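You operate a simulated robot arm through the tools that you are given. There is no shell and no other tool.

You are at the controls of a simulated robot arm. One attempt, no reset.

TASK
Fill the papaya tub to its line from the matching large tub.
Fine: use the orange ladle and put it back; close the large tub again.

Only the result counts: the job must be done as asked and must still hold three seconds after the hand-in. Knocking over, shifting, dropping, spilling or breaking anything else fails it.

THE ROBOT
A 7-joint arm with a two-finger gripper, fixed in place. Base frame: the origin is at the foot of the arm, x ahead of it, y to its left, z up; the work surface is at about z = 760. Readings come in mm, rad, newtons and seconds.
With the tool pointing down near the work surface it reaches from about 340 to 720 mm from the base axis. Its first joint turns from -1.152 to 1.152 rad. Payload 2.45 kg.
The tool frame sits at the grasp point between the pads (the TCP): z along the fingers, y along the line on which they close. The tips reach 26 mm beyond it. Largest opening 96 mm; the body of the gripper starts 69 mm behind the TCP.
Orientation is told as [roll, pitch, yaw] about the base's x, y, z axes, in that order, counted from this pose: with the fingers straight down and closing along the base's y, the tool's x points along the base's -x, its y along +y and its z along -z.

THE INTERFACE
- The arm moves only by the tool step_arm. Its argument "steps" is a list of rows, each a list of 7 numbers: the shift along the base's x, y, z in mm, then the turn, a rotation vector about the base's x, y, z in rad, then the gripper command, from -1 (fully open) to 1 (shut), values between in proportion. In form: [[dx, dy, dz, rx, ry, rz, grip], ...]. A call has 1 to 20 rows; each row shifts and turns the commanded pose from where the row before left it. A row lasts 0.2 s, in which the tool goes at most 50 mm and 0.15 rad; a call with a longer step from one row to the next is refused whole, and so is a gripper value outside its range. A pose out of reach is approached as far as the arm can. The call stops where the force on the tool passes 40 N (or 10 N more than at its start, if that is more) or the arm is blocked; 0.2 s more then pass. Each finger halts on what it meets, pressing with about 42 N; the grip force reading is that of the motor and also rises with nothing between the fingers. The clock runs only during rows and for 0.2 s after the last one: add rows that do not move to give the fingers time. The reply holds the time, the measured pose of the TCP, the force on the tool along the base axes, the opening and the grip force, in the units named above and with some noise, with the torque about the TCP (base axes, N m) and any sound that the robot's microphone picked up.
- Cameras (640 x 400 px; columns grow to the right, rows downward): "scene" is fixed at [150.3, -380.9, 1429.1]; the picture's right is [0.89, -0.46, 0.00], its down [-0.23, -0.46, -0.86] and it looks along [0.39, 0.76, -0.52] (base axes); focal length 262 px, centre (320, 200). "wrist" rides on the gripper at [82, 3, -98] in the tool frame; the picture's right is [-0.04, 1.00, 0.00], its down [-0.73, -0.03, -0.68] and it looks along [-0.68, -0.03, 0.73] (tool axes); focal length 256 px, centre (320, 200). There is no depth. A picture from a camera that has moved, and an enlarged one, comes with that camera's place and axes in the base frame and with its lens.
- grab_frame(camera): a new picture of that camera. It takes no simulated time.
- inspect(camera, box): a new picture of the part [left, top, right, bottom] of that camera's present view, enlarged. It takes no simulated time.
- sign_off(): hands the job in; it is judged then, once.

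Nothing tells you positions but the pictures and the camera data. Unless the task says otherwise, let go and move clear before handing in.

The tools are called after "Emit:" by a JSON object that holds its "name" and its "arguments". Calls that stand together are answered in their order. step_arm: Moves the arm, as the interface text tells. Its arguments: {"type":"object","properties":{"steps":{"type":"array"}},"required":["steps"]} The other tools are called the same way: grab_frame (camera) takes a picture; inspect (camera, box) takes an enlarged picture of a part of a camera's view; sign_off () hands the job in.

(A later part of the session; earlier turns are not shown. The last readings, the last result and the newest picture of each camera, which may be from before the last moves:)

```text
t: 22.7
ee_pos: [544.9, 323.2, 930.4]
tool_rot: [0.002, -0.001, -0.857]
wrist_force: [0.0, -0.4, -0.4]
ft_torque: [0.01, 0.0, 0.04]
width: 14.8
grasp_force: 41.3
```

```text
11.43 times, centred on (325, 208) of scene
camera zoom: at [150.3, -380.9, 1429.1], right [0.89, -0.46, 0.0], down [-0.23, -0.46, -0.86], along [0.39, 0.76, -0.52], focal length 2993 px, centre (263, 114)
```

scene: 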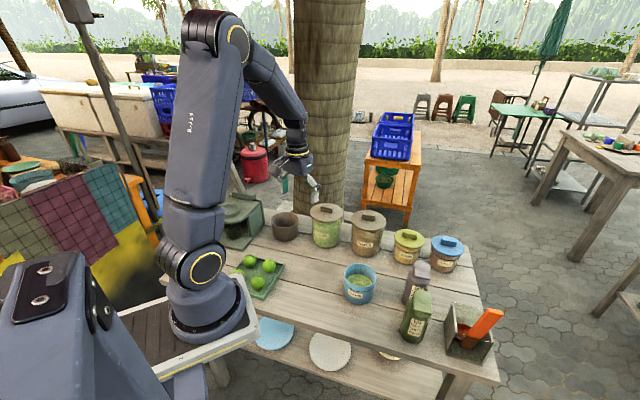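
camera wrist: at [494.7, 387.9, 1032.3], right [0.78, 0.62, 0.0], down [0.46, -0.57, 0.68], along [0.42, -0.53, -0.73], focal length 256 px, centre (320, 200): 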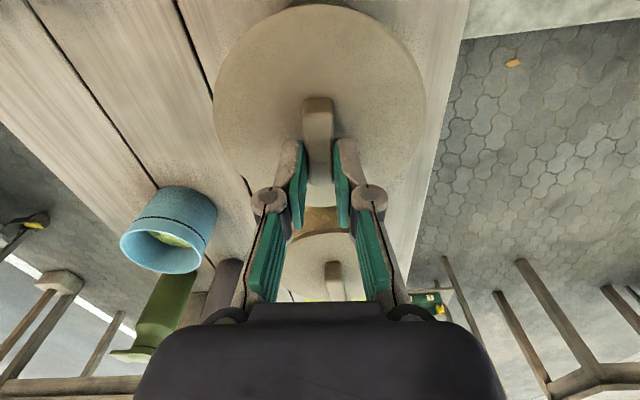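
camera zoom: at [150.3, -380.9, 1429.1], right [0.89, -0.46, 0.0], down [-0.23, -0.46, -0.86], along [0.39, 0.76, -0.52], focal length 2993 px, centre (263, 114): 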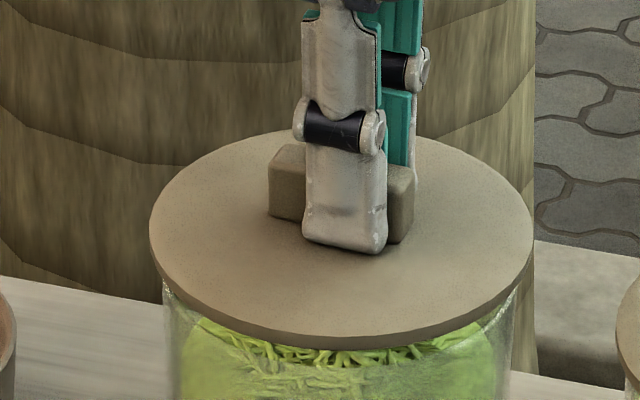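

The lid is off and held. I'll lift clear and carry it to a free patch of table around (405, 170).

Emit:
{"name": "step_arm", "arguments": {"steps": [[0, 0, 10, 0, 0, 0, 1], [0, 0, 15, 0, 0, 0, 1], [0, 0, 20, 0, 0, 0, 1], [0, 0, 20, 0, 0, 0, 1], [-10, -11, 0, 0, 0, 0, 1], [-20, -22, 0, 0, 0, 0, 1], [-25, -28, 0, 0, 0, 0, 1], [-25, -28, 0, 0, 0, 0, 1], [-25, -28, 0, 0, 0, 0, 1], [-20, -22, 0, 0, 0, 0, 1], [-10, -12, 0, 0, 0, 0, 1], [-4, -4, 0, 0, 0, 0, 1], [0, 0, 0, 0, 0, 0, 1]]}}

Emit:
{"name": "grab_frame", "arguments": {"camera": "scene"}}

Emit:
{"name": "grab_frame", "arguments": {"camera": "wrist"}}

```text
t: 25.5
ee_pos: [407.0, 169.2, 997.3]
tool_rot: [0.002, -0.001, -0.857]
wrist_force: [0.4, 0.4, -0.3]
ft_torque: [-0.02, 0.0, 0.01]
width: 15.0
grasp_force: 41.5
```

```text
taken
```

scene: 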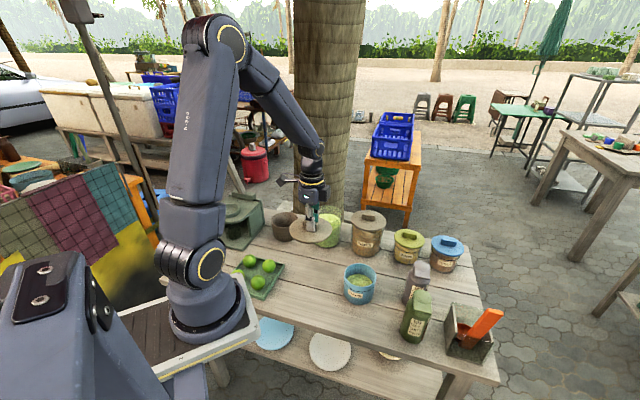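

```text
taken
camera wrist: at [356.8, 231.8, 1095.8], right [0.78, 0.62, 0.0], down [0.46, -0.57, 0.68], along [0.43, -0.53, -0.73], focal length 256 px, centre (320, 200)
```

wrist: 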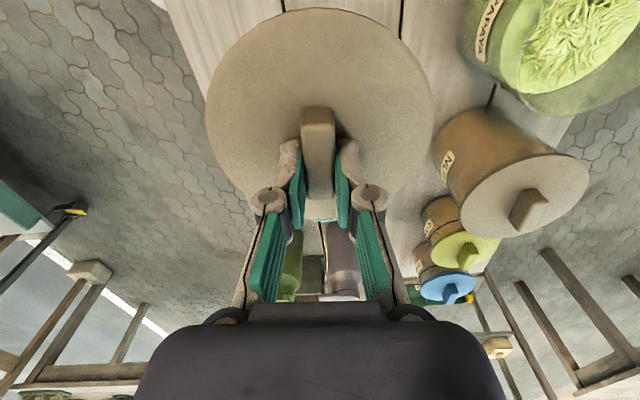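

The lid is held above free table. I'll lower it toward the table, checking on the way.

Emit:
{"name": "step_arm", "arguments": {"steps": [[0, 0, -20, 0, 0, 0, 1], [0, 0, -30, 0, 0, 0, 1], [0, 0, -30, 0, 0, 0, 1], [0, 0, -30, 0, 0, 0, 1], [0, 0, -25, 0, 0, 0, 1], [0, 0, -15, 0, 0, 0, 1], [0, 0, 0, 0, 0, 0, 1]]}}

Emit:
{"name": "inspect", "arguments": {"camera": "scene", "box": [230, 200, 400, 320]}}

Emit:
{"name": "grab_frame", "arguments": {"camera": "wrist"}}

```text
t: 27.1
ee_pos: [407.6, 169.9, 845.5]
tool_rot: [0.002, 0.0, -0.856]
wrist_force: [-1.1, -0.5, -0.7]
ft_torque: [0.0, -0.02, 0.0]
width: 14.9
grasp_force: 41.0
```

```text
3.33 times, centred on (315, 260) of scene
camera zoom: at [150.3, -380.9, 1429.1], right [0.89, -0.46, 0.0], down [-0.23, -0.46, -0.86], along [0.39, 0.76, -0.52], focal length 873 px, centre (337, 0)
```

zoom: 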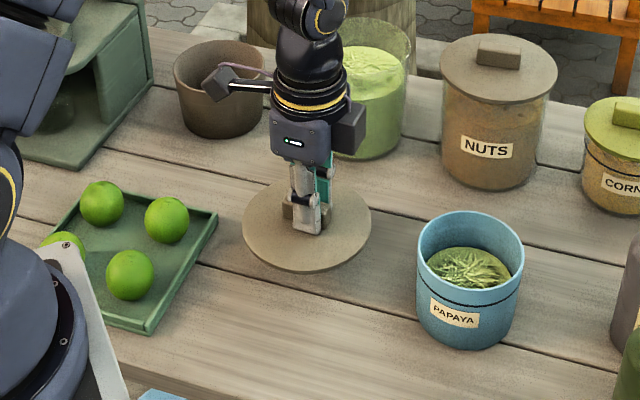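

```text
taken
camera wrist: at [355.6, 233.6, 944.9], right [0.78, 0.62, 0.0], down [0.46, -0.57, 0.68], along [0.43, -0.53, -0.73], focal length 256 px, centre (320, 200)
```

wrist: 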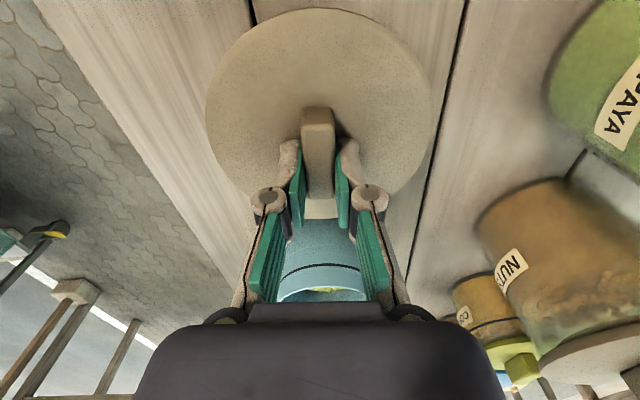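

Emit:
{"name": "step_arm", "arguments": {"steps": [[0, 0, -10, 0, 0, 0, 1], [0, 0, -10, 0, 0, 0, 1], [0, 0, -8, 0, 0, 0, 1], [0, 0, 0, 0, 0, 0, 1]]}}

Emit:
{"name": "step_arm", "arguments": {"steps": [[0, 0, -4, 0, 0, 0, 1], [0, 0, -3, 0, 0, 0, 1], [0, 0, 0, 0, 0, 0, 1]]}}

Emit:
{"name": "inspect", "arguments": {"camera": "scene", "box": [270, 230, 350, 290]}}

```text
t: 28.1
ee_pos: [407.0, 171.0, 818.6]
tool_rot: [0.001, -0.001, -0.857]
wrist_force: [1.3, 0.4, -0.5]
ft_torque: [0.0, 0.0, 0.0]
width: 14.7
grasp_force: 40.5
```

```text
t: 28.9
ee_pos: [408.6, 171.1, 811.8]
tool_rot: [0.001, 0.0, -0.857]
wrist_force: [0.1, 0.8, -1.0]
ft_torque: [-0.04, -0.01, -0.03]
width: 14.8
grasp_force: 41.0
```

```text
6.67 times, centred on (310, 260) of scene
camera zoom: at [150.3, -380.9, 1429.1], right [0.89, -0.46, 0.0], down [-0.23, -0.46, -0.86], along [0.39, 0.76, -0.52], focal length 1746 px, centre (387, -200)
```

zoom: 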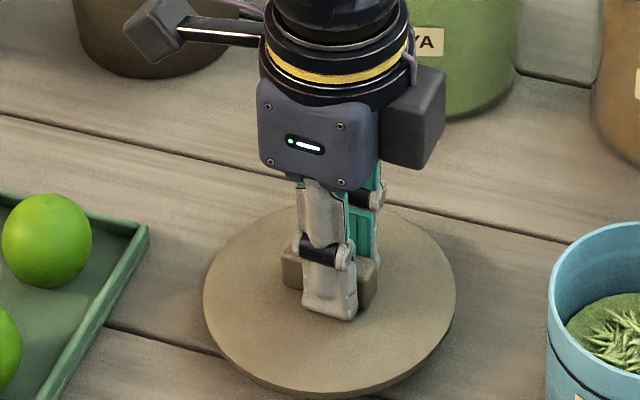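

Emit:
{"name": "step_arm", "arguments": {"steps": [[0, 0, -3, 0, 0, 0, 1], [0, 0, 0, 0, 0, 0, 1]]}}

Emit:
{"name": "step_arm", "arguments": {"steps": [[0, 0, -3, 0, 0, 0, 1], [0, 0, 0, 0, 0, 0, 1]]}}

Emit:
{"name": "step_arm", "arguments": {"steps": [[0, 0, -2, 0, 0, 0, 1], [0, 0, 0, 0, 0, 0, 1]]}}

```text
t: 29.5
ee_pos: [407.1, 171.1, 807.4]
tool_rot: [0.001, -0.001, -0.857]
wrist_force: [0.2, 0.3, 0.2]
ft_torque: [0.01, 0.02, 0.01]
width: 14.7
grasp_force: 40.7
```

```text
t: 30.1
ee_pos: [406.8, 169.9, 805.3]
tool_rot: [0.003, 0.001, -0.857]
wrist_force: [0.5, 1.1, -0.6]
ft_torque: [-0.01, -0.02, 0.03]
width: 14.8
grasp_force: 40.8
```

```text
t: 30.7
ee_pos: [406.1, 170.7, 804.3]
tool_rot: [0.003, 0.001, -0.857]
wrist_force: [-2.5, -0.9, 18.6]
ft_torque: [0.0, 0.09, -0.02]
width: 15.1
grasp_force: 41.3
```

The lid has touched the table (18 N). I'll release it and rise.

Emit:
{"name": "step_arm", "arguments": {"steps": [[0, 0, 1.5, 0, 0, 0, 1], [0, 0, 0, 0, 0, 0, 0.6], [0, 0, 0, 0, 0, 0, 0.3], [0, 0, 0, 0, 0, 0, 0.0], [0, 0, 0, 0, 0, 0, 0.0], [0, 0, 10, 0, 0, 0, 0.0], [0, 0, 25, 0, 0, 0, 0.0], [0, 0, 40, 0, 0, 0, 0.0], [0, 0, 40, 0, 0, 0, -0.5], [0, 0, 40, 0, 0, 0, -1], [0, 0, 40, 0, 0, 0, -1], [0, 0, 0, 0, 0, 0, -1]]}}

Emit:
{"name": "grab_frame", "arguments": {"camera": "scene"}}

Emit:
{"name": "grab_frame", "arguments": {"camera": "wrist"}}

```text
t: 33.3
ee_pos: [406.2, 172.8, 999.4]
tool_rot: [0.001, 0.002, -0.858]
wrist_force: [-0.2, 0.5, -0.4]
ft_torque: [0.05, -0.01, 0.0]
width: 96.1
grasp_force: 0.1
```

```text
taken
```

scene: 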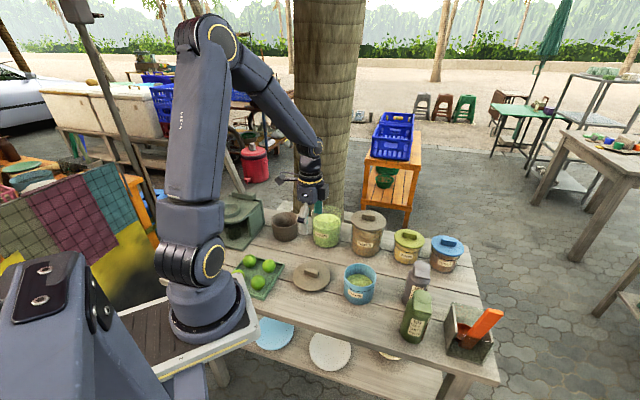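

```text
taken
camera wrist: at [354.8, 236.1, 1098.3], right [0.78, 0.62, 0.0], down [0.46, -0.57, 0.68], along [0.42, -0.53, -0.73], focal length 256 px, centre (320, 200)
```

wrist: 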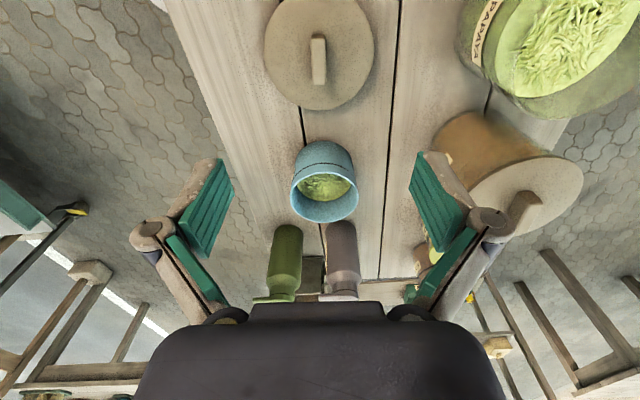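

The lid rests flat on the table. I'll look into both tubs.

Emit:
{"name": "inspect", "arguments": {"camera": "wrist", "box": [430, 0, 640, 130]}}

Emit:
{"name": "inspect", "arguments": {"camera": "scene", "box": [295, 195, 360, 255]}}

Emit:
{"name": "inspect", "arguments": {"camera": "scene", "box": [330, 255, 390, 310]}}

```text
3.05 times, centred on (535, 65) of wrist
camera zoom: at [354.8, 236.1, 1098.3], right [0.78, 0.62, 0.0], down [0.46, -0.57, 0.68], along [0.42, -0.53, -0.73], focal length 780 px, centre (-335, 611)
```

zoom: 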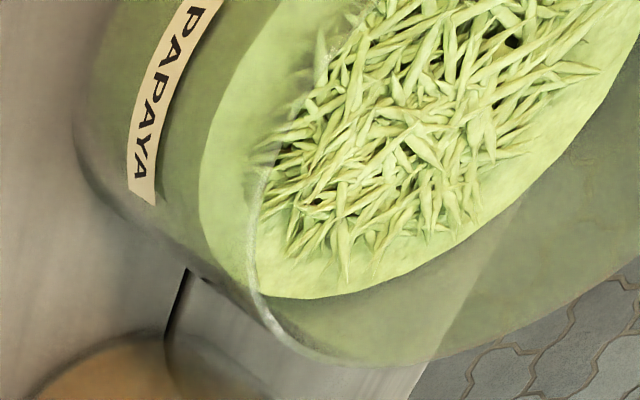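

```text
6.67 times, centred on (328, 225) of scene
camera zoom: at [150.2, -380.9, 1429.1], right [0.89, -0.46, 0.0], down [-0.23, -0.46, -0.86], along [0.39, 0.76, -0.52], focal length 1746 px, centre (270, 33)
```

zoom: 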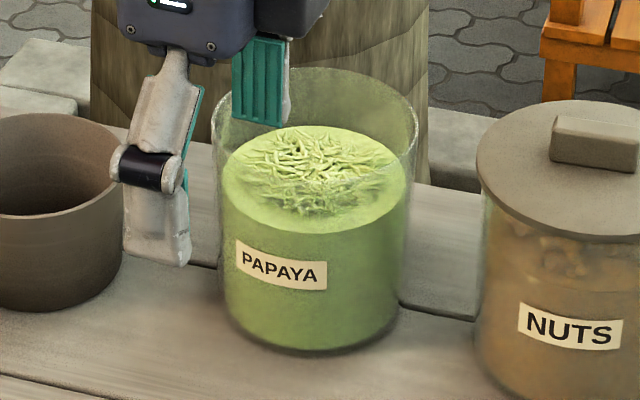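

```text
7.27 times, centred on (360, 282) of scene
camera zoom: at [150.2, -380.9, 1429.1], right [0.89, -0.46, 0.0], down [-0.23, -0.46, -0.86], along [0.39, 0.76, -0.52], focal length 1905 px, centre (29, -400)
```

zoom: 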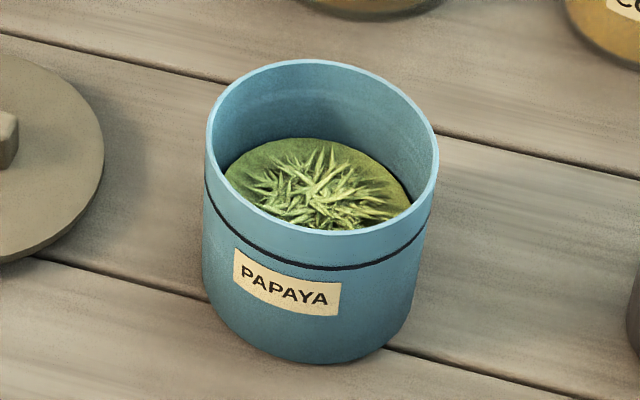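

The large tub's content sits at about z=841 and its rim at about z=878. Before grasping the ladle, I'll test with empty fingers whether the arm can reach the sideways pouring orientation.

Emit:
{"name": "step_arm", "arguments": {"steps": [[1.3, 1.5, 5, 0, 0, 0.138, -1], [1.3, 1.5, 5, 0, 0, 0.138, -1], [1.3, 1.5, 5, 0, 0, 0.138, -1], [1.3, 1.5, 5, 0, 0, 0.138, -1], [1.3, 1.5, 0, 0, 0, 0.138, -1], [1.3, 1.5, 0, 0, 0, 0.138, -1], [1.3, 1.5, 0, 0, 0, 0.138, -1], [1.3, 1.5, 0, 0, 0, 0.138, -1], [1.3, 1.5, 0, 0, 0, 0.138, -1], [1.3, 1.5, 0, 0, 0, 0.138, -1], [0, 0, 0, 0, 0, 0, -1]]}}

Emit:
{"name": "step_arm", "arguments": {"steps": [[0, 0, 0, -0.1256, -0.0725, 0, -1], [0, 0, 0, -0.1256, -0.0725, 0, -1], [0, 0, 0, -0.1256, -0.0725, 0, -1], [0, 0, 0, -0.1256, -0.0725, 0, -1], [0, 0, 0, -0.1256, -0.0725, 0, -1], [0, 0, 0, -0.1256, -0.0725, 0, -1], [0, 0, 0, -0.1256, -0.0725, 0, -1], [0, 0, 0, -0.1256, -0.0725, 0, -1], [0, 0, 0, -0.1256, -0.0725, 0, -1], [0, 0, 0, -0.1256, -0.0725, 0, -1], [0, 0, 0, -0.1256, -0.0725, 0, -1], [0, 0, 0, -0.1256, -0.0725, 0, -1], [0, 0, 0, 0, 0, 0, -1]]}}

Emit:
{"name": "grab_frame", "arguments": {"camera": "scene"}}

```text
t: 35.7
ee_pos: [421.1, 185.6, 1018.6]
tool_rot: [0.003, 0.001, 0.526]
wrist_force: [-0.3, -0.5, 0.5]
ft_torque: [-0.01, -0.02, 0.02]
width: 95.9
grasp_force: 0.1
```

```text
t: 38.5
ee_pos: [420.6, 184.6, 1019.9]
tool_rot: [-1.74, 0.0, 0.522]
wrist_force: [0.0, -0.1, -0.3]
ft_torque: [0.0, -0.02, -0.02]
width: 95.7
grasp_force: 0.0
```

```text
taken
```

scene: 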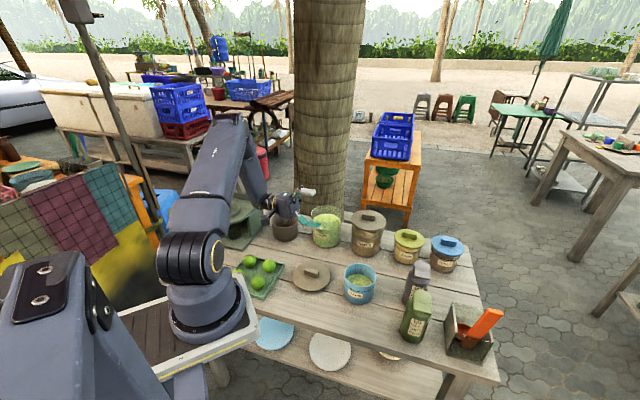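

The tilt is reachable at this height. I'll test it lower, near pouring height, then return.

Emit:
{"name": "step_arm", "arguments": {"steps": [[0, 0, -25, 0, 0, 0, -0.2], [0, 0, -25, 0, 0, 0, 0.2], [0, 0, -20, 0, 0, 0, 0.6], [0, 0, -15, 0, 0, 0, 0.8], [0, 0, 0, 0, 0, 0, 0.8]]}}

Emit:
{"name": "grab_frame", "arguments": {"camera": "scene"}}

Emit:
{"name": "grab_frame", "arguments": {"camera": "wrist"}}

```text
t: 39.7
ee_pos: [418.9, 185.6, 933.6]
tool_rot: [-1.739, -0.001, 0.522]
wrist_force: [-0.6, 1.0, 0.0]
ft_torque: [0.0, -0.01, 0.01]
width: 9.2
grasp_force: 0.0
```

```text
taken
```

scene: 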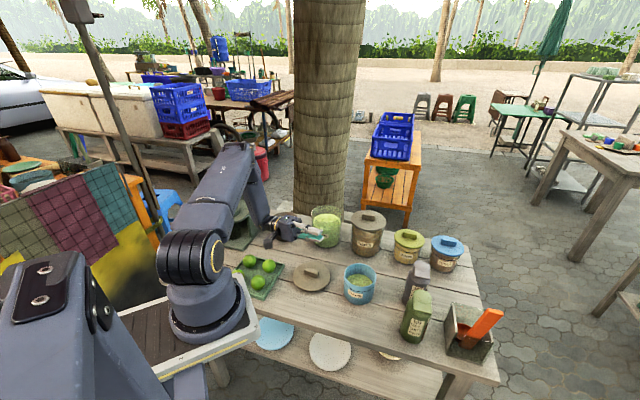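

```text
taken
camera wrist: at [300.4, 226.9, 913.6], right [0.12, -0.12, -0.99], down [0.3, 0.95, -0.08], along [0.95, -0.28, 0.15], focal length 256 px, centre (320, 200)
```

wrist: 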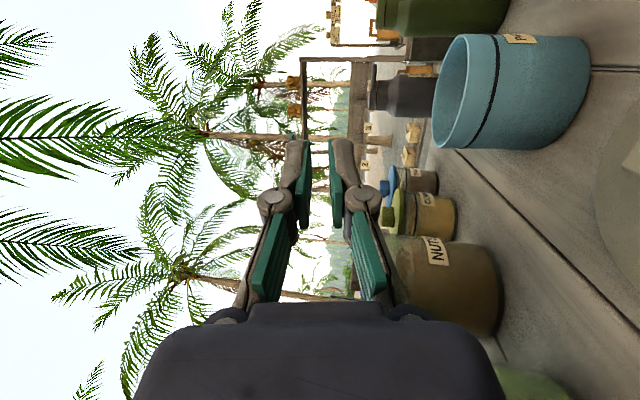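

Emit:
{"name": "inspect", "arguments": {"camera": "scene", "box": [180, 130, 380, 310]}}

```text
2.22 times, centred on (280, 220) of scene
camera zoom: at [150.3, -380.9, 1429.1], right [0.89, -0.46, 0.0], down [-0.23, -0.46, -0.86], along [0.39, 0.76, -0.52], focal length 582 px, centre (409, 156)
```

zoom: 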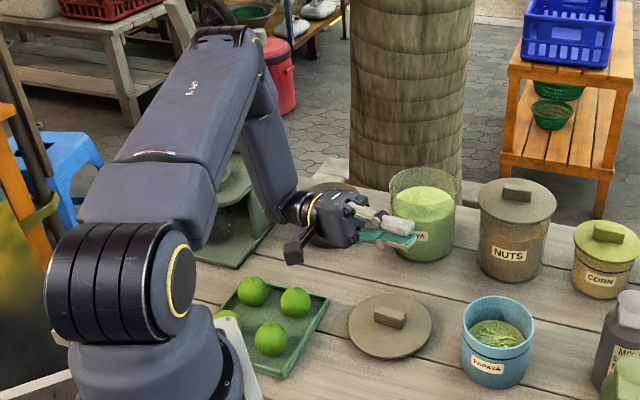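

The pouring orientation works at low height too. I'll untilt, rise and go to the ladle.

Emit:
{"name": "step_arm", "arguments": {"steps": [[0, 0, 15, 0, 0, 0, 0.5], [0, 0, 15, 0, 0, 0, 0], [0, 0, 10, 0.1256, 0.0725, 0, -0.5], [0, 0, 10, 0.1256, 0.0725, 0, -1], [0, 0, 10, 0.1256, 0.0725, 0, -1], [0, 0, 10, 0.1256, 0.0725, 0, -1], [0, 0, 10, 0.1256, 0.0725, 0, -1], [0, 0, 10, 0.1256, 0.0725, 0, -1], [0, 0, 10, 0.1256, 0.0725, 0, -1], [0, 0, 10, 0.1256, 0.0725, 0, -1], [0, 0, 5, 0.1256, 0.0725, 0, -1], [0, 0, 5, 0.1256, 0.0725, 0, -1], [0, 0, 0, 0.1256, 0.0725, 0, -1], [0, 0, 0, 0.1256, 0.0725, 0, -1], [0, 0, 0, 0, 0, 0, -1]]}}

Emit:
{"name": "step_arm", "arguments": {"steps": [[17, -42, 0, 0, 0, -0.131, -1], [17, -42, 0, 0, 0, -0.131, -1], [17, -42, 0, 0, 0, -0.131, -1], [17, -42, 0, 0, 0, -0.131, -1], [17, -42, 0, 0, 0, -0.131, -1], [17, -42, 0, 0, 0, -0.131, -1], [17, -42, 0, 0, 0, -0.131, -1], [17, -42, 0, 0, 0, -0.131, -1], [17, -42, 0, 0, 0, -0.131, -1], [17, -42, 0, 0, 0, -0.128, -1], [8, -18, 0, 0.0, 0.0, 0, -1], [0, 0, 0, 0.072, -0.091, 0, -1], [0, 0, 0, 0.072, -0.091, 0, -1], [0, 0, 0, 0, 0, 0, -1]]}}

Emit:
{"name": "grab_frame", "arguments": {"camera": "wrist"}}

Emit:
{"name": "inspect", "arguments": {"camera": "scene", "box": [400, 210, 540, 370]}}

```text
t: 42.9
ee_pos: [421.2, 185.5, 1053.9]
tool_rot: [0.005, -0.002, 0.523]
wrist_force: [0.0, 0.4, 0.4]
ft_torque: [-0.02, -0.01, 0.01]
width: 96.0
grasp_force: 0.0
```

```text
t: 45.9
ee_pos: [598.5, -253.4, 1053.3]
tool_rot: [0.235, -0.029, -0.787]
wrist_force: [-0.2, 0.0, -0.6]
ft_torque: [0.01, -0.01, -0.01]
width: 96.0
grasp_force: 0.1
```

```text
taken
camera wrist: at [525.5, -208.0, 1147.9], right [0.71, 0.66, 0.23], down [0.37, -0.64, 0.67], along [0.59, -0.39, -0.7], focal length 256 px, centre (320, 200)
```

wrist: 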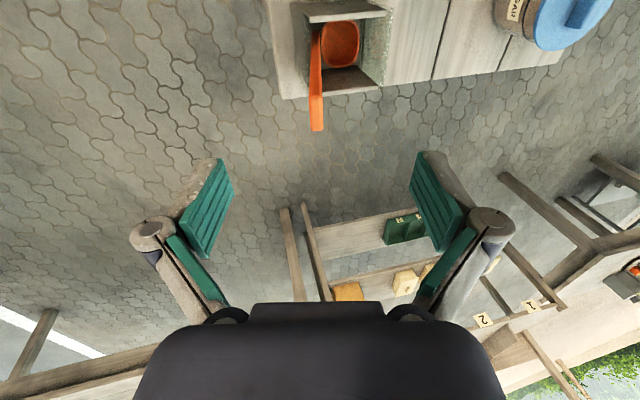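

```text
2.50 times, centred on (470, 290) of scene
camera zoom: at [150.2, -380.9, 1429.1], right [0.89, -0.46, 0.0], down [-0.23, -0.46, -0.86], along [0.39, 0.76, -0.52], focal length 655 px, centre (-55, -25)
```

zoom: 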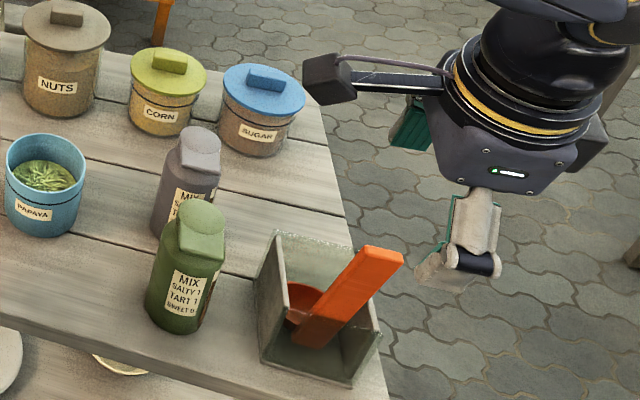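

Emit:
{"name": "inspect", "arguments": {"camera": "wrist", "box": [260, 0, 420, 140]}}

Emit:
{"name": "inspect", "arguments": {"camera": "wrist", "box": [295, 10, 375, 75]}}

```text
2.86 times, centred on (340, 70) of wrist
camera zoom: at [525.5, -208.0, 1147.9], right [0.71, 0.66, 0.23], down [0.37, -0.64, 0.67], along [0.59, -0.39, -0.7], focal length 731 px, centre (263, 571)
```

zoom: 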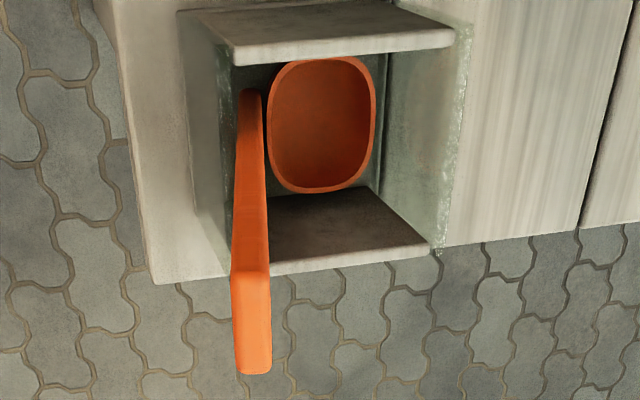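

```text
6.15 times, centred on (335, 42) of wrist
camera zoom: at [525.5, -208.0, 1147.9], right [0.71, 0.66, 0.23], down [0.37, -0.64, 0.67], along [0.59, -0.39, -0.7], focal length 1575 px, centre (228, 1169)
```

zoom: 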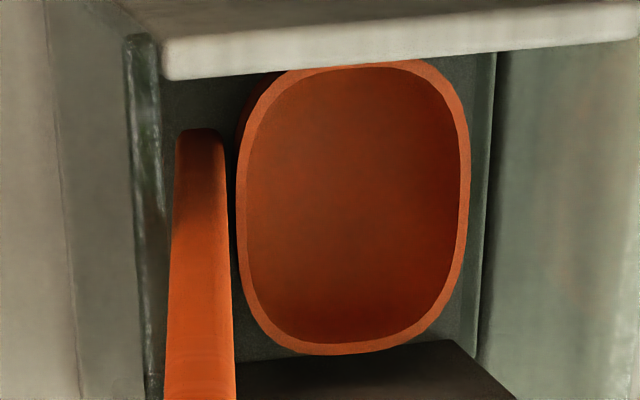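

The handle tip is at about (610.5, -242.5, 973), and the handle (26 × 9.6 mm) is lined up between the open fingers. I'll descend along its axis and check partway.

Emit:
{"name": "step_arm", "arguments": {"steps": [[3, 2.5, -20, 0, 0, 0, -1], [3, 3, -20, 0, 0, 0, -1], [3, 3, -20, 0, 0, 0, -1], [2, 2, -14, 0, 0, 0, -1], [0, 0, 0, 0, 0, 0, -1]]}}

Emit:
{"name": "grab_frame", "arguments": {"camera": "wrist"}}

Emit:
{"name": "inspect", "arguments": {"camera": "scene", "box": [430, 250, 540, 370]}}

```text
t: 47.1
ee_pos: [609.5, -243.3, 978.4]
tool_rot: [0.233, -0.026, -0.787]
wrist_force: [0.2, 0.4, -0.1]
ft_torque: [0.02, -0.04, 0.01]
width: 96.2
grasp_force: 0.0
```

```text
taken
camera wrist: at [536.0, -198.1, 1073.2], right [0.71, 0.66, 0.23], down [0.37, -0.64, 0.67], along [0.59, -0.39, -0.7], focal length 256 px, centre (320, 200)
```

wrist: 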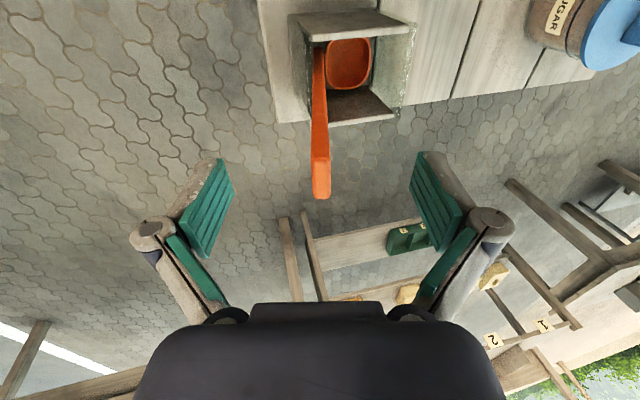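

```text
3.33 times, centred on (485, 310) of scene
camera zoom: at [150.3, -380.9, 1429.1], right [0.89, -0.46, 0.0], down [-0.23, -0.46, -0.86], along [0.39, 0.76, -0.52], focal length 873 px, centre (-230, -167)
```

zoom: 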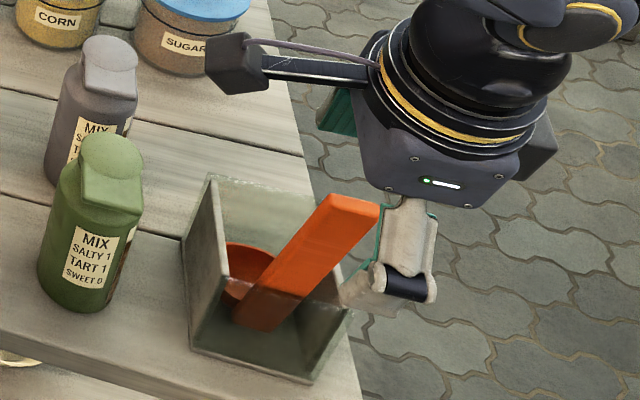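

The handle tip is right at the grasp point. I'll continue 48 mm along the handle and close gently.

Emit:
{"name": "step_arm", "arguments": {"steps": [[2.8, 2.4, -16, 0, 0, 0, -1], [2.8, 2.4, -16, 0, 0, 0, -1], [2.8, 2.4, -16, 0, 0, 0, -1], [0, 0, 0, 0, 0, 0, -1]]}}

Emit:
{"name": "grab_frame", "arguments": {"camera": "wrist"}}

Emit:
{"name": "inspect", "arguments": {"camera": "scene", "box": [430, 250, 540, 370]}}

```text
t: 48.1
ee_pos: [617.8, -237.4, 930.6]
tool_rot: [0.233, -0.026, -0.787]
wrist_force: [0.8, 0.5, 0.8]
ft_torque: [0.01, 0.02, 0.04]
width: 96.2
grasp_force: 0.1
```

```text
taken
camera wrist: at [545.2, -191.8, 1025.7], right [0.71, 0.66, 0.23], down [0.37, -0.64, 0.67], along [0.59, -0.39, -0.7], focal length 256 px, centre (320, 200)
```

wrist: 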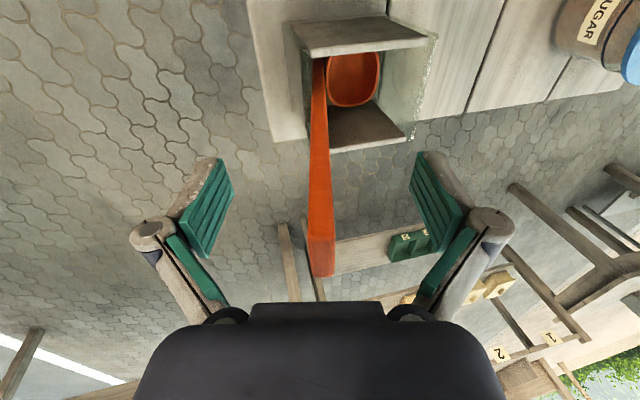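

```text
3.33 times, centred on (485, 310) of scene
camera zoom: at [150.3, -380.9, 1429.1], right [0.89, -0.46, 0.0], down [-0.23, -0.46, -0.86], along [0.39, 0.76, -0.52], focal length 873 px, centre (-230, -167)
```

zoom: 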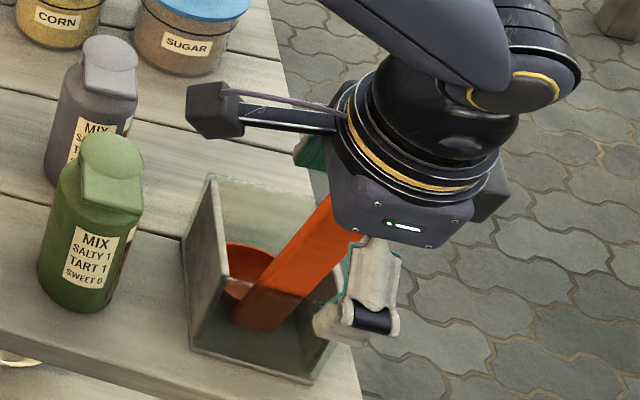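

Centred. Now I'll close on the handle.

Emit:
{"name": "step_arm", "arguments": {"steps": [[0, 0, 0, 0, 0, 0, 0], [0, 0, 0, 0, 0, 0, 0.4], [0, 0, 0, 0, 0, 0, 0.6], [0, 0, 0, 0, 0, 0, 0.7], [0, 0, 0, 0, 0, 0, 0.8], [0, 0, 0, 0, 0, 0, 0.9], [0, 0, 0, 0, 0, 0, 1], [0, 0, 0, 0, 0, 0, 1], [0, 0, 0, 0, 0, 0, 1]]}}

Emit:
{"name": "grab_frame", "arguments": {"camera": "wrist"}}

Emit:
{"name": "inspect", "arguments": {"camera": "scene", "box": [430, 250, 540, 370]}}

```text
t: 50.1
ee_pos: [617.6, -237.3, 932.3]
tool_rot: [0.231, -0.025, -0.787]
wrist_force: [-0.4, 0.5, 0.9]
ft_torque: [-0.01, 0.01, 0.02]
width: 8.7
grasp_force: 36.7
```

```text
taken
camera wrist: at [545.1, -191.9, 1025.9], right [0.71, 0.66, 0.23], down [0.37, -0.64, 0.67], along [0.59, -0.39, -0.7], focal length 256 px, centre (320, 200)
```

wrist: 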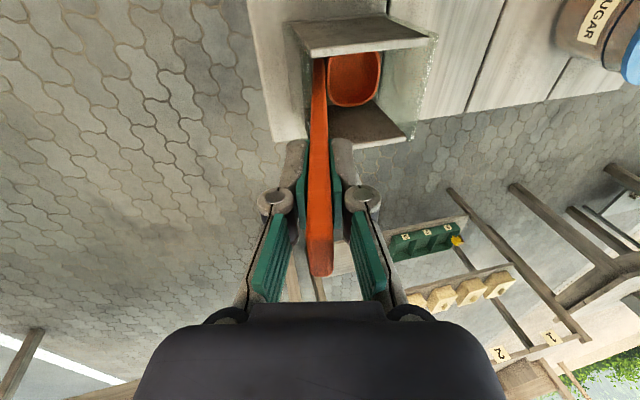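

```text
3.33 times, centred on (485, 310) of scene
camera zoom: at [150.3, -380.9, 1429.1], right [0.89, -0.46, 0.0], down [-0.23, -0.46, -0.86], along [0.39, 0.76, -0.52], focal length 873 px, centre (-230, -167)
```

zoom: 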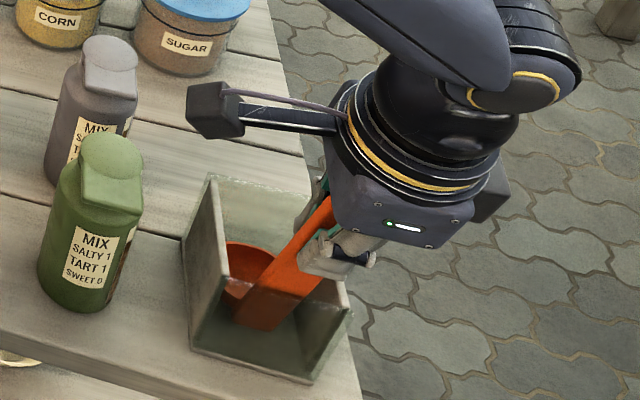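

The ladle is gripped (8.7 mm, 37 N). I'll lift straight up, checking first with a small step.

Emit:
{"name": "step_arm", "arguments": {"steps": [[0, 0, 3, 0, 0, 0, 1], [0, 0, 7, 0, 0, 0, 1], [0, 0, 0, 0, 0, 0, 1]]}}

Emit:
{"name": "inspect", "arguments": {"camera": "scene", "box": [430, 250, 540, 370]}}

```text
t: 50.9
ee_pos: [616.7, -236.4, 941.8]
tool_rot: [0.233, -0.026, -0.787]
wrist_force: [0.1, 0.2, -0.7]
ft_torque: [-0.02, 0.0, 0.01]
width: 8.8
grasp_force: 37.0
```

```text
3.33 times, centred on (485, 310) of scene
camera zoom: at [150.3, -380.9, 1429.1], right [0.89, -0.46, 0.0], down [-0.23, -0.46, -0.86], along [0.39, 0.76, -0.52], focal length 873 px, centre (-230, -167)
```

zoom: 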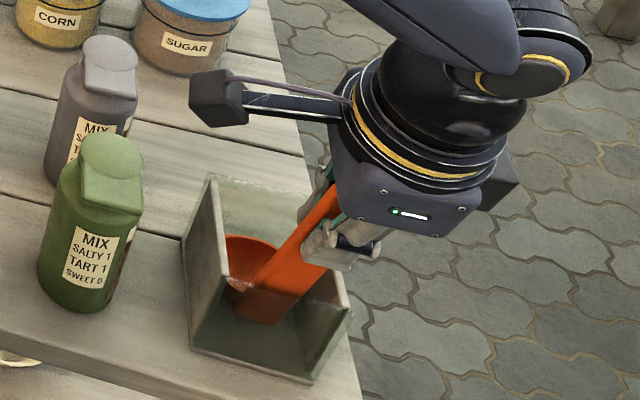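

The ladle is rising with the gripper. I'll lift it fully clear of the box.

Emit:
{"name": "step_arm", "arguments": {"steps": [[0, 0, 15, 0, 0, 0, 1], [0, 0, 20, 0, 0, 0, 1], [0, 0, 20, 0, 0, 0, 1], [0, 0, 20, 0, 0, 0, 1], [0, 0, 20, 0, 0, 0, 1], [0, 0, 20, 0, 0, 0, 1], [0, 0, 15, 0, 0, 0, 1], [0, 0, 0, 0, 0, 0, 1]]}}

Emit:
{"name": "grab_frame", "arguments": {"camera": "scene"}}

Emit:
{"name": "inspect", "arguments": {"camera": "scene", "box": [420, 170, 560, 350]}}

Emit:
{"name": "grab_frame", "arguments": {"camera": "wrist"}}

```text
t: 52.7
ee_pos: [615.6, -236.5, 1071.9]
tool_rot: [0.231, -0.025, -0.787]
wrist_force: [-0.5, 0.3, 0.2]
ft_torque: [0.0, 0.01, -0.02]
width: 9.2
grasp_force: 36.7
```

```text
taken
```

scene: 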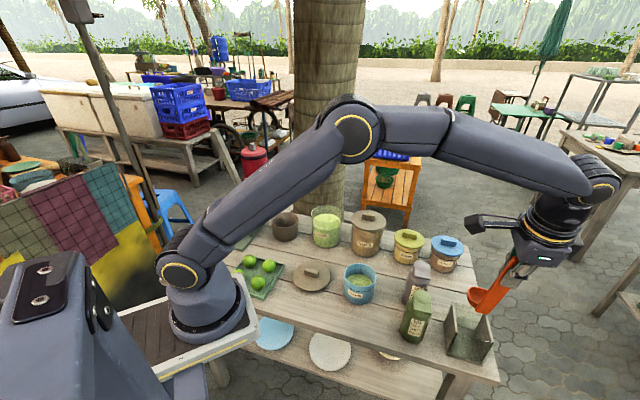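

```text
2.22 times, centred on (490, 260) of scene
camera zoom: at [150.3, -380.9, 1429.1], right [0.89, -0.46, 0.0], down [-0.23, -0.46, -0.86], along [0.39, 0.76, -0.52], focal length 582 px, centre (-58, 67)
```

zoom: 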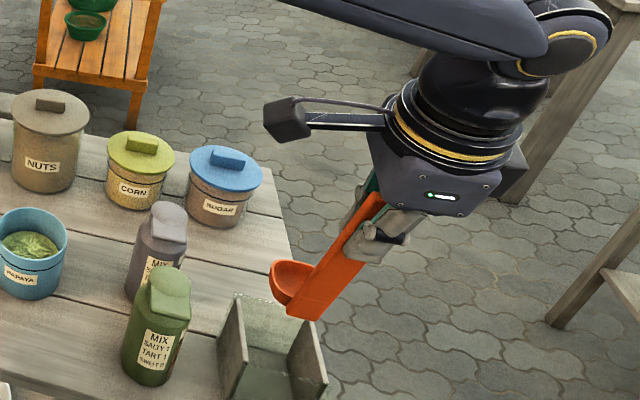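

```text
taken
camera wrist: at [542.5, -191.5, 1166.4], right [0.71, 0.66, 0.23], down [0.37, -0.64, 0.67], along [0.59, -0.39, -0.7], focal length 256 px, centre (320, 200)
```

wrist: 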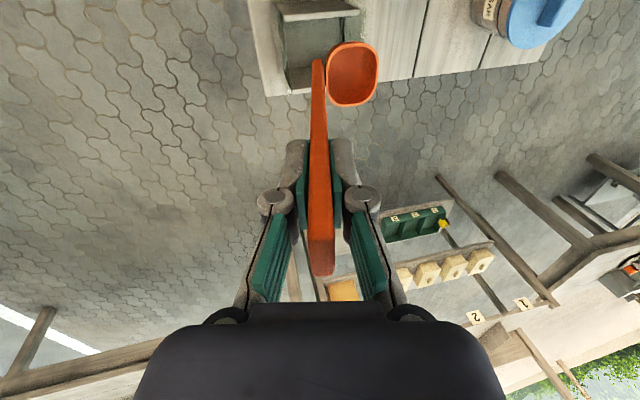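

Emit:
{"name": "inspect", "arguments": {"camera": "scene", "box": [455, 240, 545, 320]}}

Emit:
{"name": "inspect", "arguments": {"camera": "wrist", "box": [270, 30, 400, 160]}}

```text
5.00 times, centred on (500, 280) of scene
camera zoom: at [150.3, -380.9, 1429.1], right [0.89, -0.46, 0.0], down [-0.23, -0.46, -0.86], along [0.39, 0.76, -0.52], focal length 1310 px, centre (-580, -200)
```

zoom: 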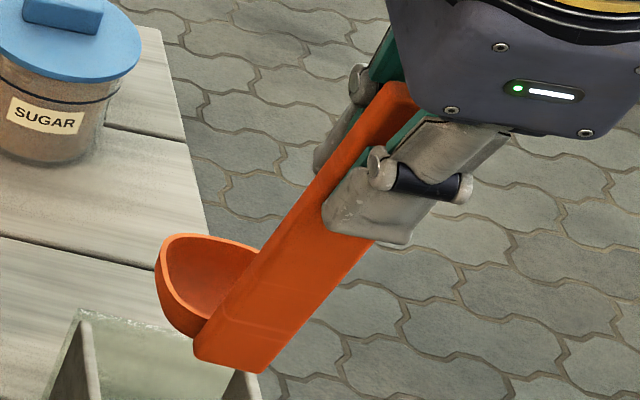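

```text
3.08 times, centred on (335, 95) of wrist
camera zoom: at [542.5, -191.5, 1166.4], right [0.71, 0.66, 0.23], down [0.37, -0.64, 0.67], along [0.59, -0.39, -0.7], focal length 788 px, centre (274, 523)
```

zoom: 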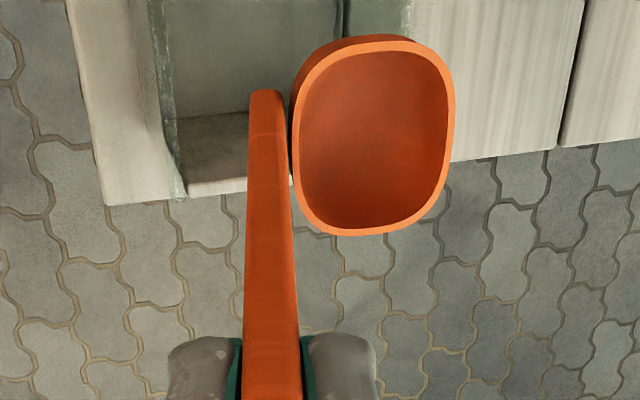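

Emit:
{"name": "inspect", "arguments": {"camera": "scene", "box": [462, 276, 512, 312]}}

```text
11.11 times, centred on (487, 294) of scene
camera zoom: at [150.3, -380.9, 1429.1], right [0.89, -0.46, 0.0], down [-0.23, -0.46, -0.86], along [0.39, 0.76, -0.52], focal length 2910 px, centre (-1536, -844)
```

zoom: 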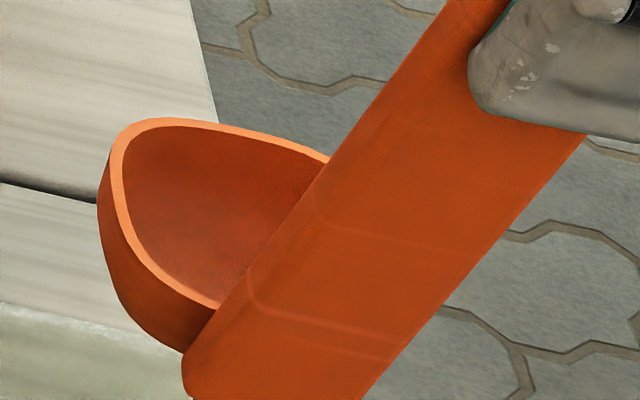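

The ladle is clear of the box. Its bowl rim is about 45 mm ahead of the grasp point and 140 mm below it, and it sits roughly level at this tilt, so I'll keep this tilt. Next I carry it high over the bottles to the large papaya tub.

Emit:
{"name": "step_arm", "arguments": {"steps": [[0, 0, 20, 0, 0, 0, 1], [0, 0, 25, 0, 0, 0, 1], [-4, 20, 0, 0, 0, 0, 1], [-7, 34, 0, 0, 0, 0, 1], [-9, 43, 0, 0, 0, 0, 1], [-9, 43, 0, 0, 0, 0, 1], [-9, 43, 0, 0, 0, 0, 1], [-9, 43, 0, 0, 0, 0, 1], [-9, 43, 0, 0, 0, 0, 1], [-9, 43, 0, 0, 0, 0, 1], [-9, 43, 0, 0, 0, 0, 1], [-9, 43, 0, 0, 0, 0, 1], [-9, 43, 0, 0, 0, 0, 1], [-7, 34, 0, 0, 0, 0, 1], [-7, 30, 0, 0, 0, 0, 1], [-3, 18, 0, 0, 0, 0, 1], [0, 0, 0, 0, 0, 0, 1]]}}

Emit:
{"name": "grab_frame", "arguments": {"camera": "scene"}}

Emit:
{"name": "grab_frame", "arguments": {"camera": "wrist"}}

```text
t: 56.3
ee_pos: [509.3, 283.8, 1115.1]
tool_rot: [0.232, -0.027, -0.787]
wrist_force: [-0.6, -0.1, -0.9]
ft_torque: [-0.05, 0.0, 0.01]
width: 9.1
grasp_force: 36.9
```

```text
taken
```

scene: 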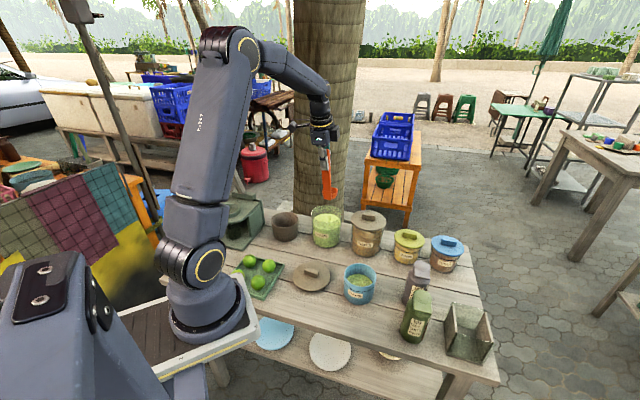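

```text
taken
camera wrist: at [436.3, 331.1, 1210.2], right [0.71, 0.66, 0.23], down [0.37, -0.64, 0.67], along [0.59, -0.39, -0.7], focal length 256 px, centre (320, 200)
```

wrist: 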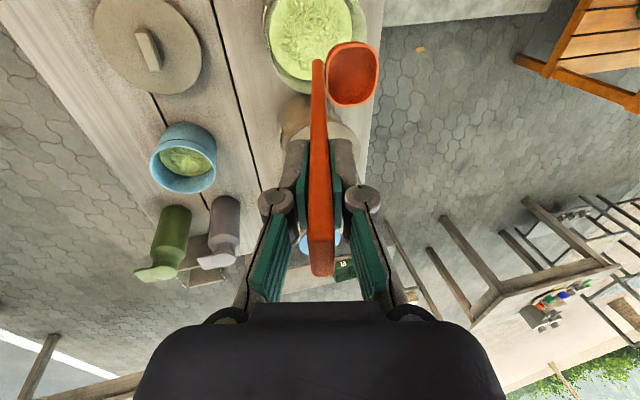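

Emit:
{"name": "inspect", "arguments": {"camera": "wrist", "box": [240, 0, 400, 120]}}

Emit:
{"name": "inspect", "arguments": {"camera": "scene", "box": [290, 130, 370, 260]}}

```text
3.33 times, centred on (320, 60) of wrist
camera zoom: at [436.3, 331.1, 1210.2], right [0.71, 0.66, 0.23], down [0.37, -0.64, 0.67], along [0.59, -0.39, -0.7], focal length 853 px, centre (320, 667)
```

zoom: 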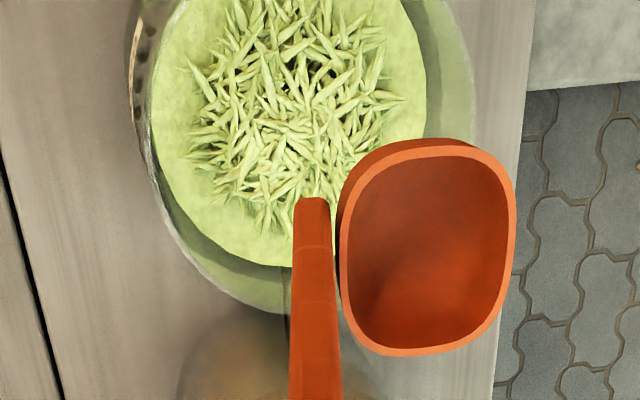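

```text
3.08 times, centred on (330, 195) of scene
camera zoom: at [150.3, -380.8, 1429.1], right [0.89, -0.46, 0.0], down [-0.23, -0.46, -0.86], along [0.39, 0.76, -0.52], focal length 806 px, centre (289, 215)
```

zoom: 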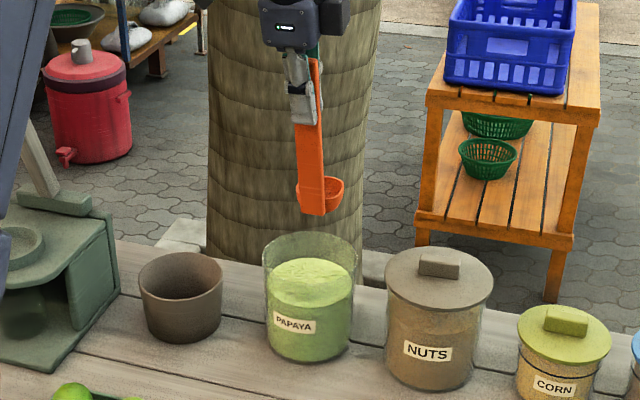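

The tub centre comes out at about (542, 327). I'll shift slightly, lower the bowl to just above the tub mouth and check.

Emit:
{"name": "step_arm", "arguments": {"steps": [[-3, 2.5, -10, 0, 0, 0, 1], [-2.7, 2.3, -15, 0, 0, 0, 1], [0, 0, -20, 0, 0, 0, 1], [0, 0, -15, 0, 0, 0, 1], [0, 0, 0, 0, 0, 0, 1]]}}

Emit:
{"name": "inspect", "arguments": {"camera": "wrist", "box": [240, 0, 400, 120]}}

Emit:
{"name": "inspect", "arguments": {"camera": "scene", "box": [290, 170, 370, 260]}}

```text
t: 57.5
ee_pos: [504.3, 291.9, 1057.1]
tool_rot: [0.232, -0.025, -0.786]
wrist_force: [0.3, -0.4, -0.9]
ft_torque: [-0.02, 0.02, 0.02]
width: 9.1
grasp_force: 36.1
```

```text
3.33 times, centred on (320, 60) of wrist
camera zoom: at [430.5, 337.7, 1152.1], right [0.71, 0.66, 0.23], down [0.37, -0.64, 0.67], along [0.59, -0.39, -0.7], focal length 853 px, centre (320, 667)
```

zoom: 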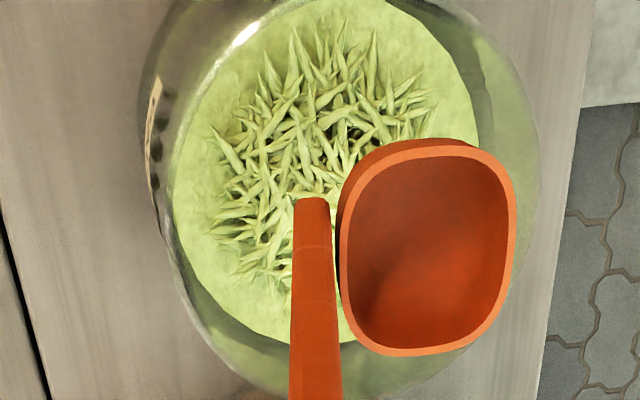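

```text
4.44 times, centred on (330, 215) of scene
camera zoom: at [150.3, -380.9, 1429.1], right [0.89, -0.46, 0.0], down [-0.23, -0.46, -0.86], along [0.39, 0.76, -0.52], focal length 1164 px, centre (276, 133)
```

zoom: 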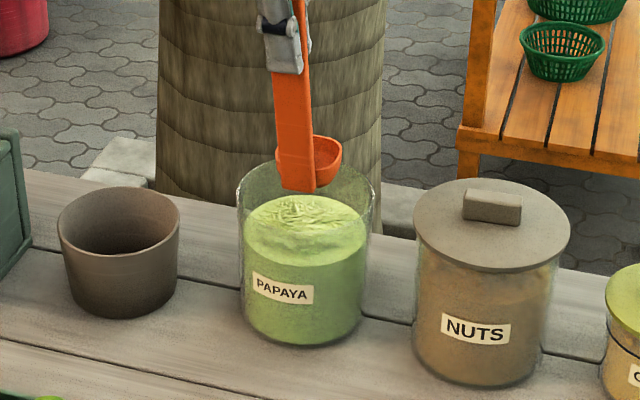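

The bowl is lined up over the opening. I'll lower it slowly into the papaya, watching the force.

Emit:
{"name": "step_arm", "arguments": {"steps": [[0, 0, -12, 0, 0, 0, 1], [0, 0, -12, 0, 0, 0, 1], [0, 0, -12, 0, 0, 0, 1], [0, 0, -10, 0, 0, 0, 1], [0, 0, 0, 0, 0, 0, 1]]}}

Emit:
{"name": "step_arm", "arguments": {"steps": [[0, 0, -8, 0, 0, 0, 1], [0, 0, -8, 0, 0, 0, 1], [0, 0, 0, 0, 0, 0, 1]]}}

Emit:
{"name": "inspect", "arguments": {"camera": "wrist", "box": [240, 0, 400, 120]}}

Emit:
{"name": "inspect", "arguments": {"camera": "scene", "box": [290, 170, 370, 260]}}

```text
t: 58.7
ee_pos: [503.7, 291.5, 1010.8]
tool_rot: [0.231, -0.027, -0.788]
wrist_force: [-0.2, -0.2, -0.3]
ft_torque: [-0.02, 0.03, 0.0]
width: 8.8
grasp_force: 36.1
```

```text
t: 59.5
ee_pos: [500.9, 294.1, 994.8]
tool_rot: [0.233, -0.026, -0.788]
wrist_force: [0.1, 0.1, -0.5]
ft_torque: [0.0, 0.0, 0.01]
width: 8.8
grasp_force: 37.0
```

```text
3.33 times, centred on (320, 60) of wrist
camera zoom: at [428.2, 338.4, 1089.5], right [0.71, 0.66, 0.23], down [0.37, -0.64, 0.67], along [0.59, -0.39, -0.7], focal length 853 px, centre (320, 667)
```

zoom: 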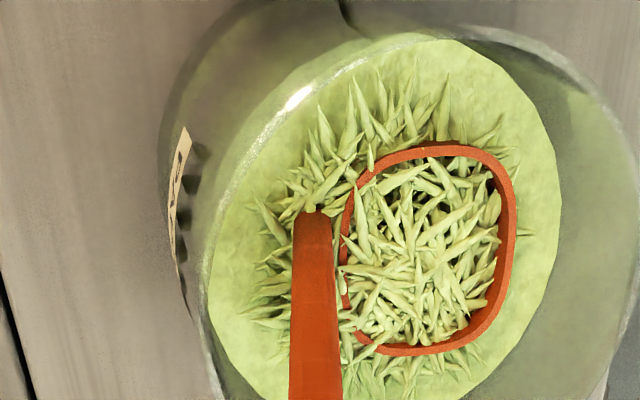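

```text
4.44 times, centred on (330, 215) of scene
camera zoom: at [150.3, -380.9, 1429.1], right [0.89, -0.46, 0.0], down [-0.23, -0.46, -0.86], along [0.39, 0.76, -0.52], focal length 1164 px, centre (276, 133)
```

zoom: 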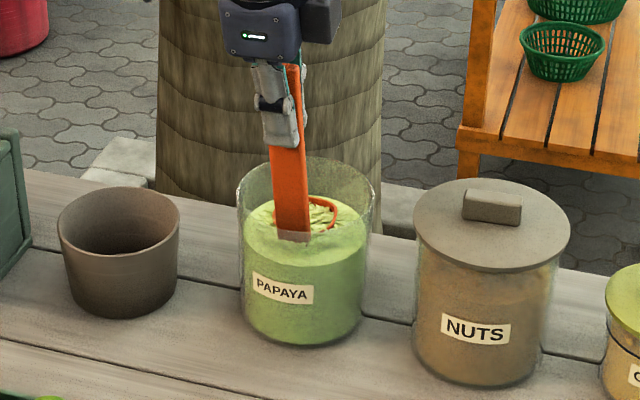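

The bowl passes into the papaya without resistance. I'll go about 25 mm deeper so the rim is submerged.

Emit:
{"name": "step_arm", "arguments": {"steps": [[0, 0, -8, 0, 0, 0, 1], [0, 0, -8, 0, 0, 0, 1], [0, 0, -8, 0, 0, 0, 1], [0, 0, 0, 0, 0, 0, 1]]}}

Emit:
{"name": "inspect", "arguments": {"camera": "wrist", "box": [240, 0, 400, 120]}}

Emit:
{"name": "inspect", "arguments": {"camera": "scene", "box": [290, 170, 370, 260]}}

```text
t: 60.5
ee_pos: [502.0, 291.3, 970.0]
tool_rot: [0.232, -0.025, -0.788]
wrist_force: [-0.4, -0.6, -0.6]
ft_torque: [0.01, -0.01, -0.01]
width: 9.1
grasp_force: 36.6
```

```text
3.33 times, centred on (320, 60) of wrist
camera zoom: at [428.5, 337.5, 1064.1], right [0.71, 0.66, 0.23], down [0.37, -0.64, 0.67], along [0.59, -0.39, -0.7], focal length 853 px, centre (320, 667)
```

zoom: 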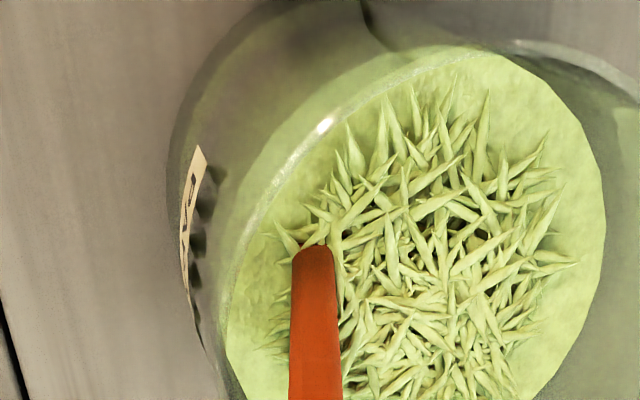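

```text
4.44 times, centred on (330, 215) of scene
camera zoom: at [150.3, -380.9, 1429.1], right [0.89, -0.46, 0.0], down [-0.23, -0.46, -0.86], along [0.39, 0.76, -0.52], focal length 1164 px, centre (276, 133)
```

zoom: 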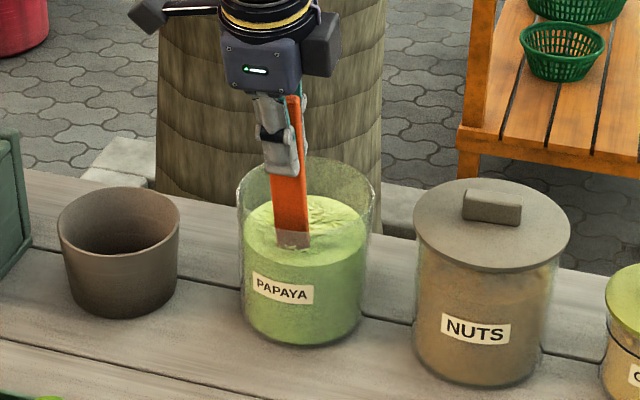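

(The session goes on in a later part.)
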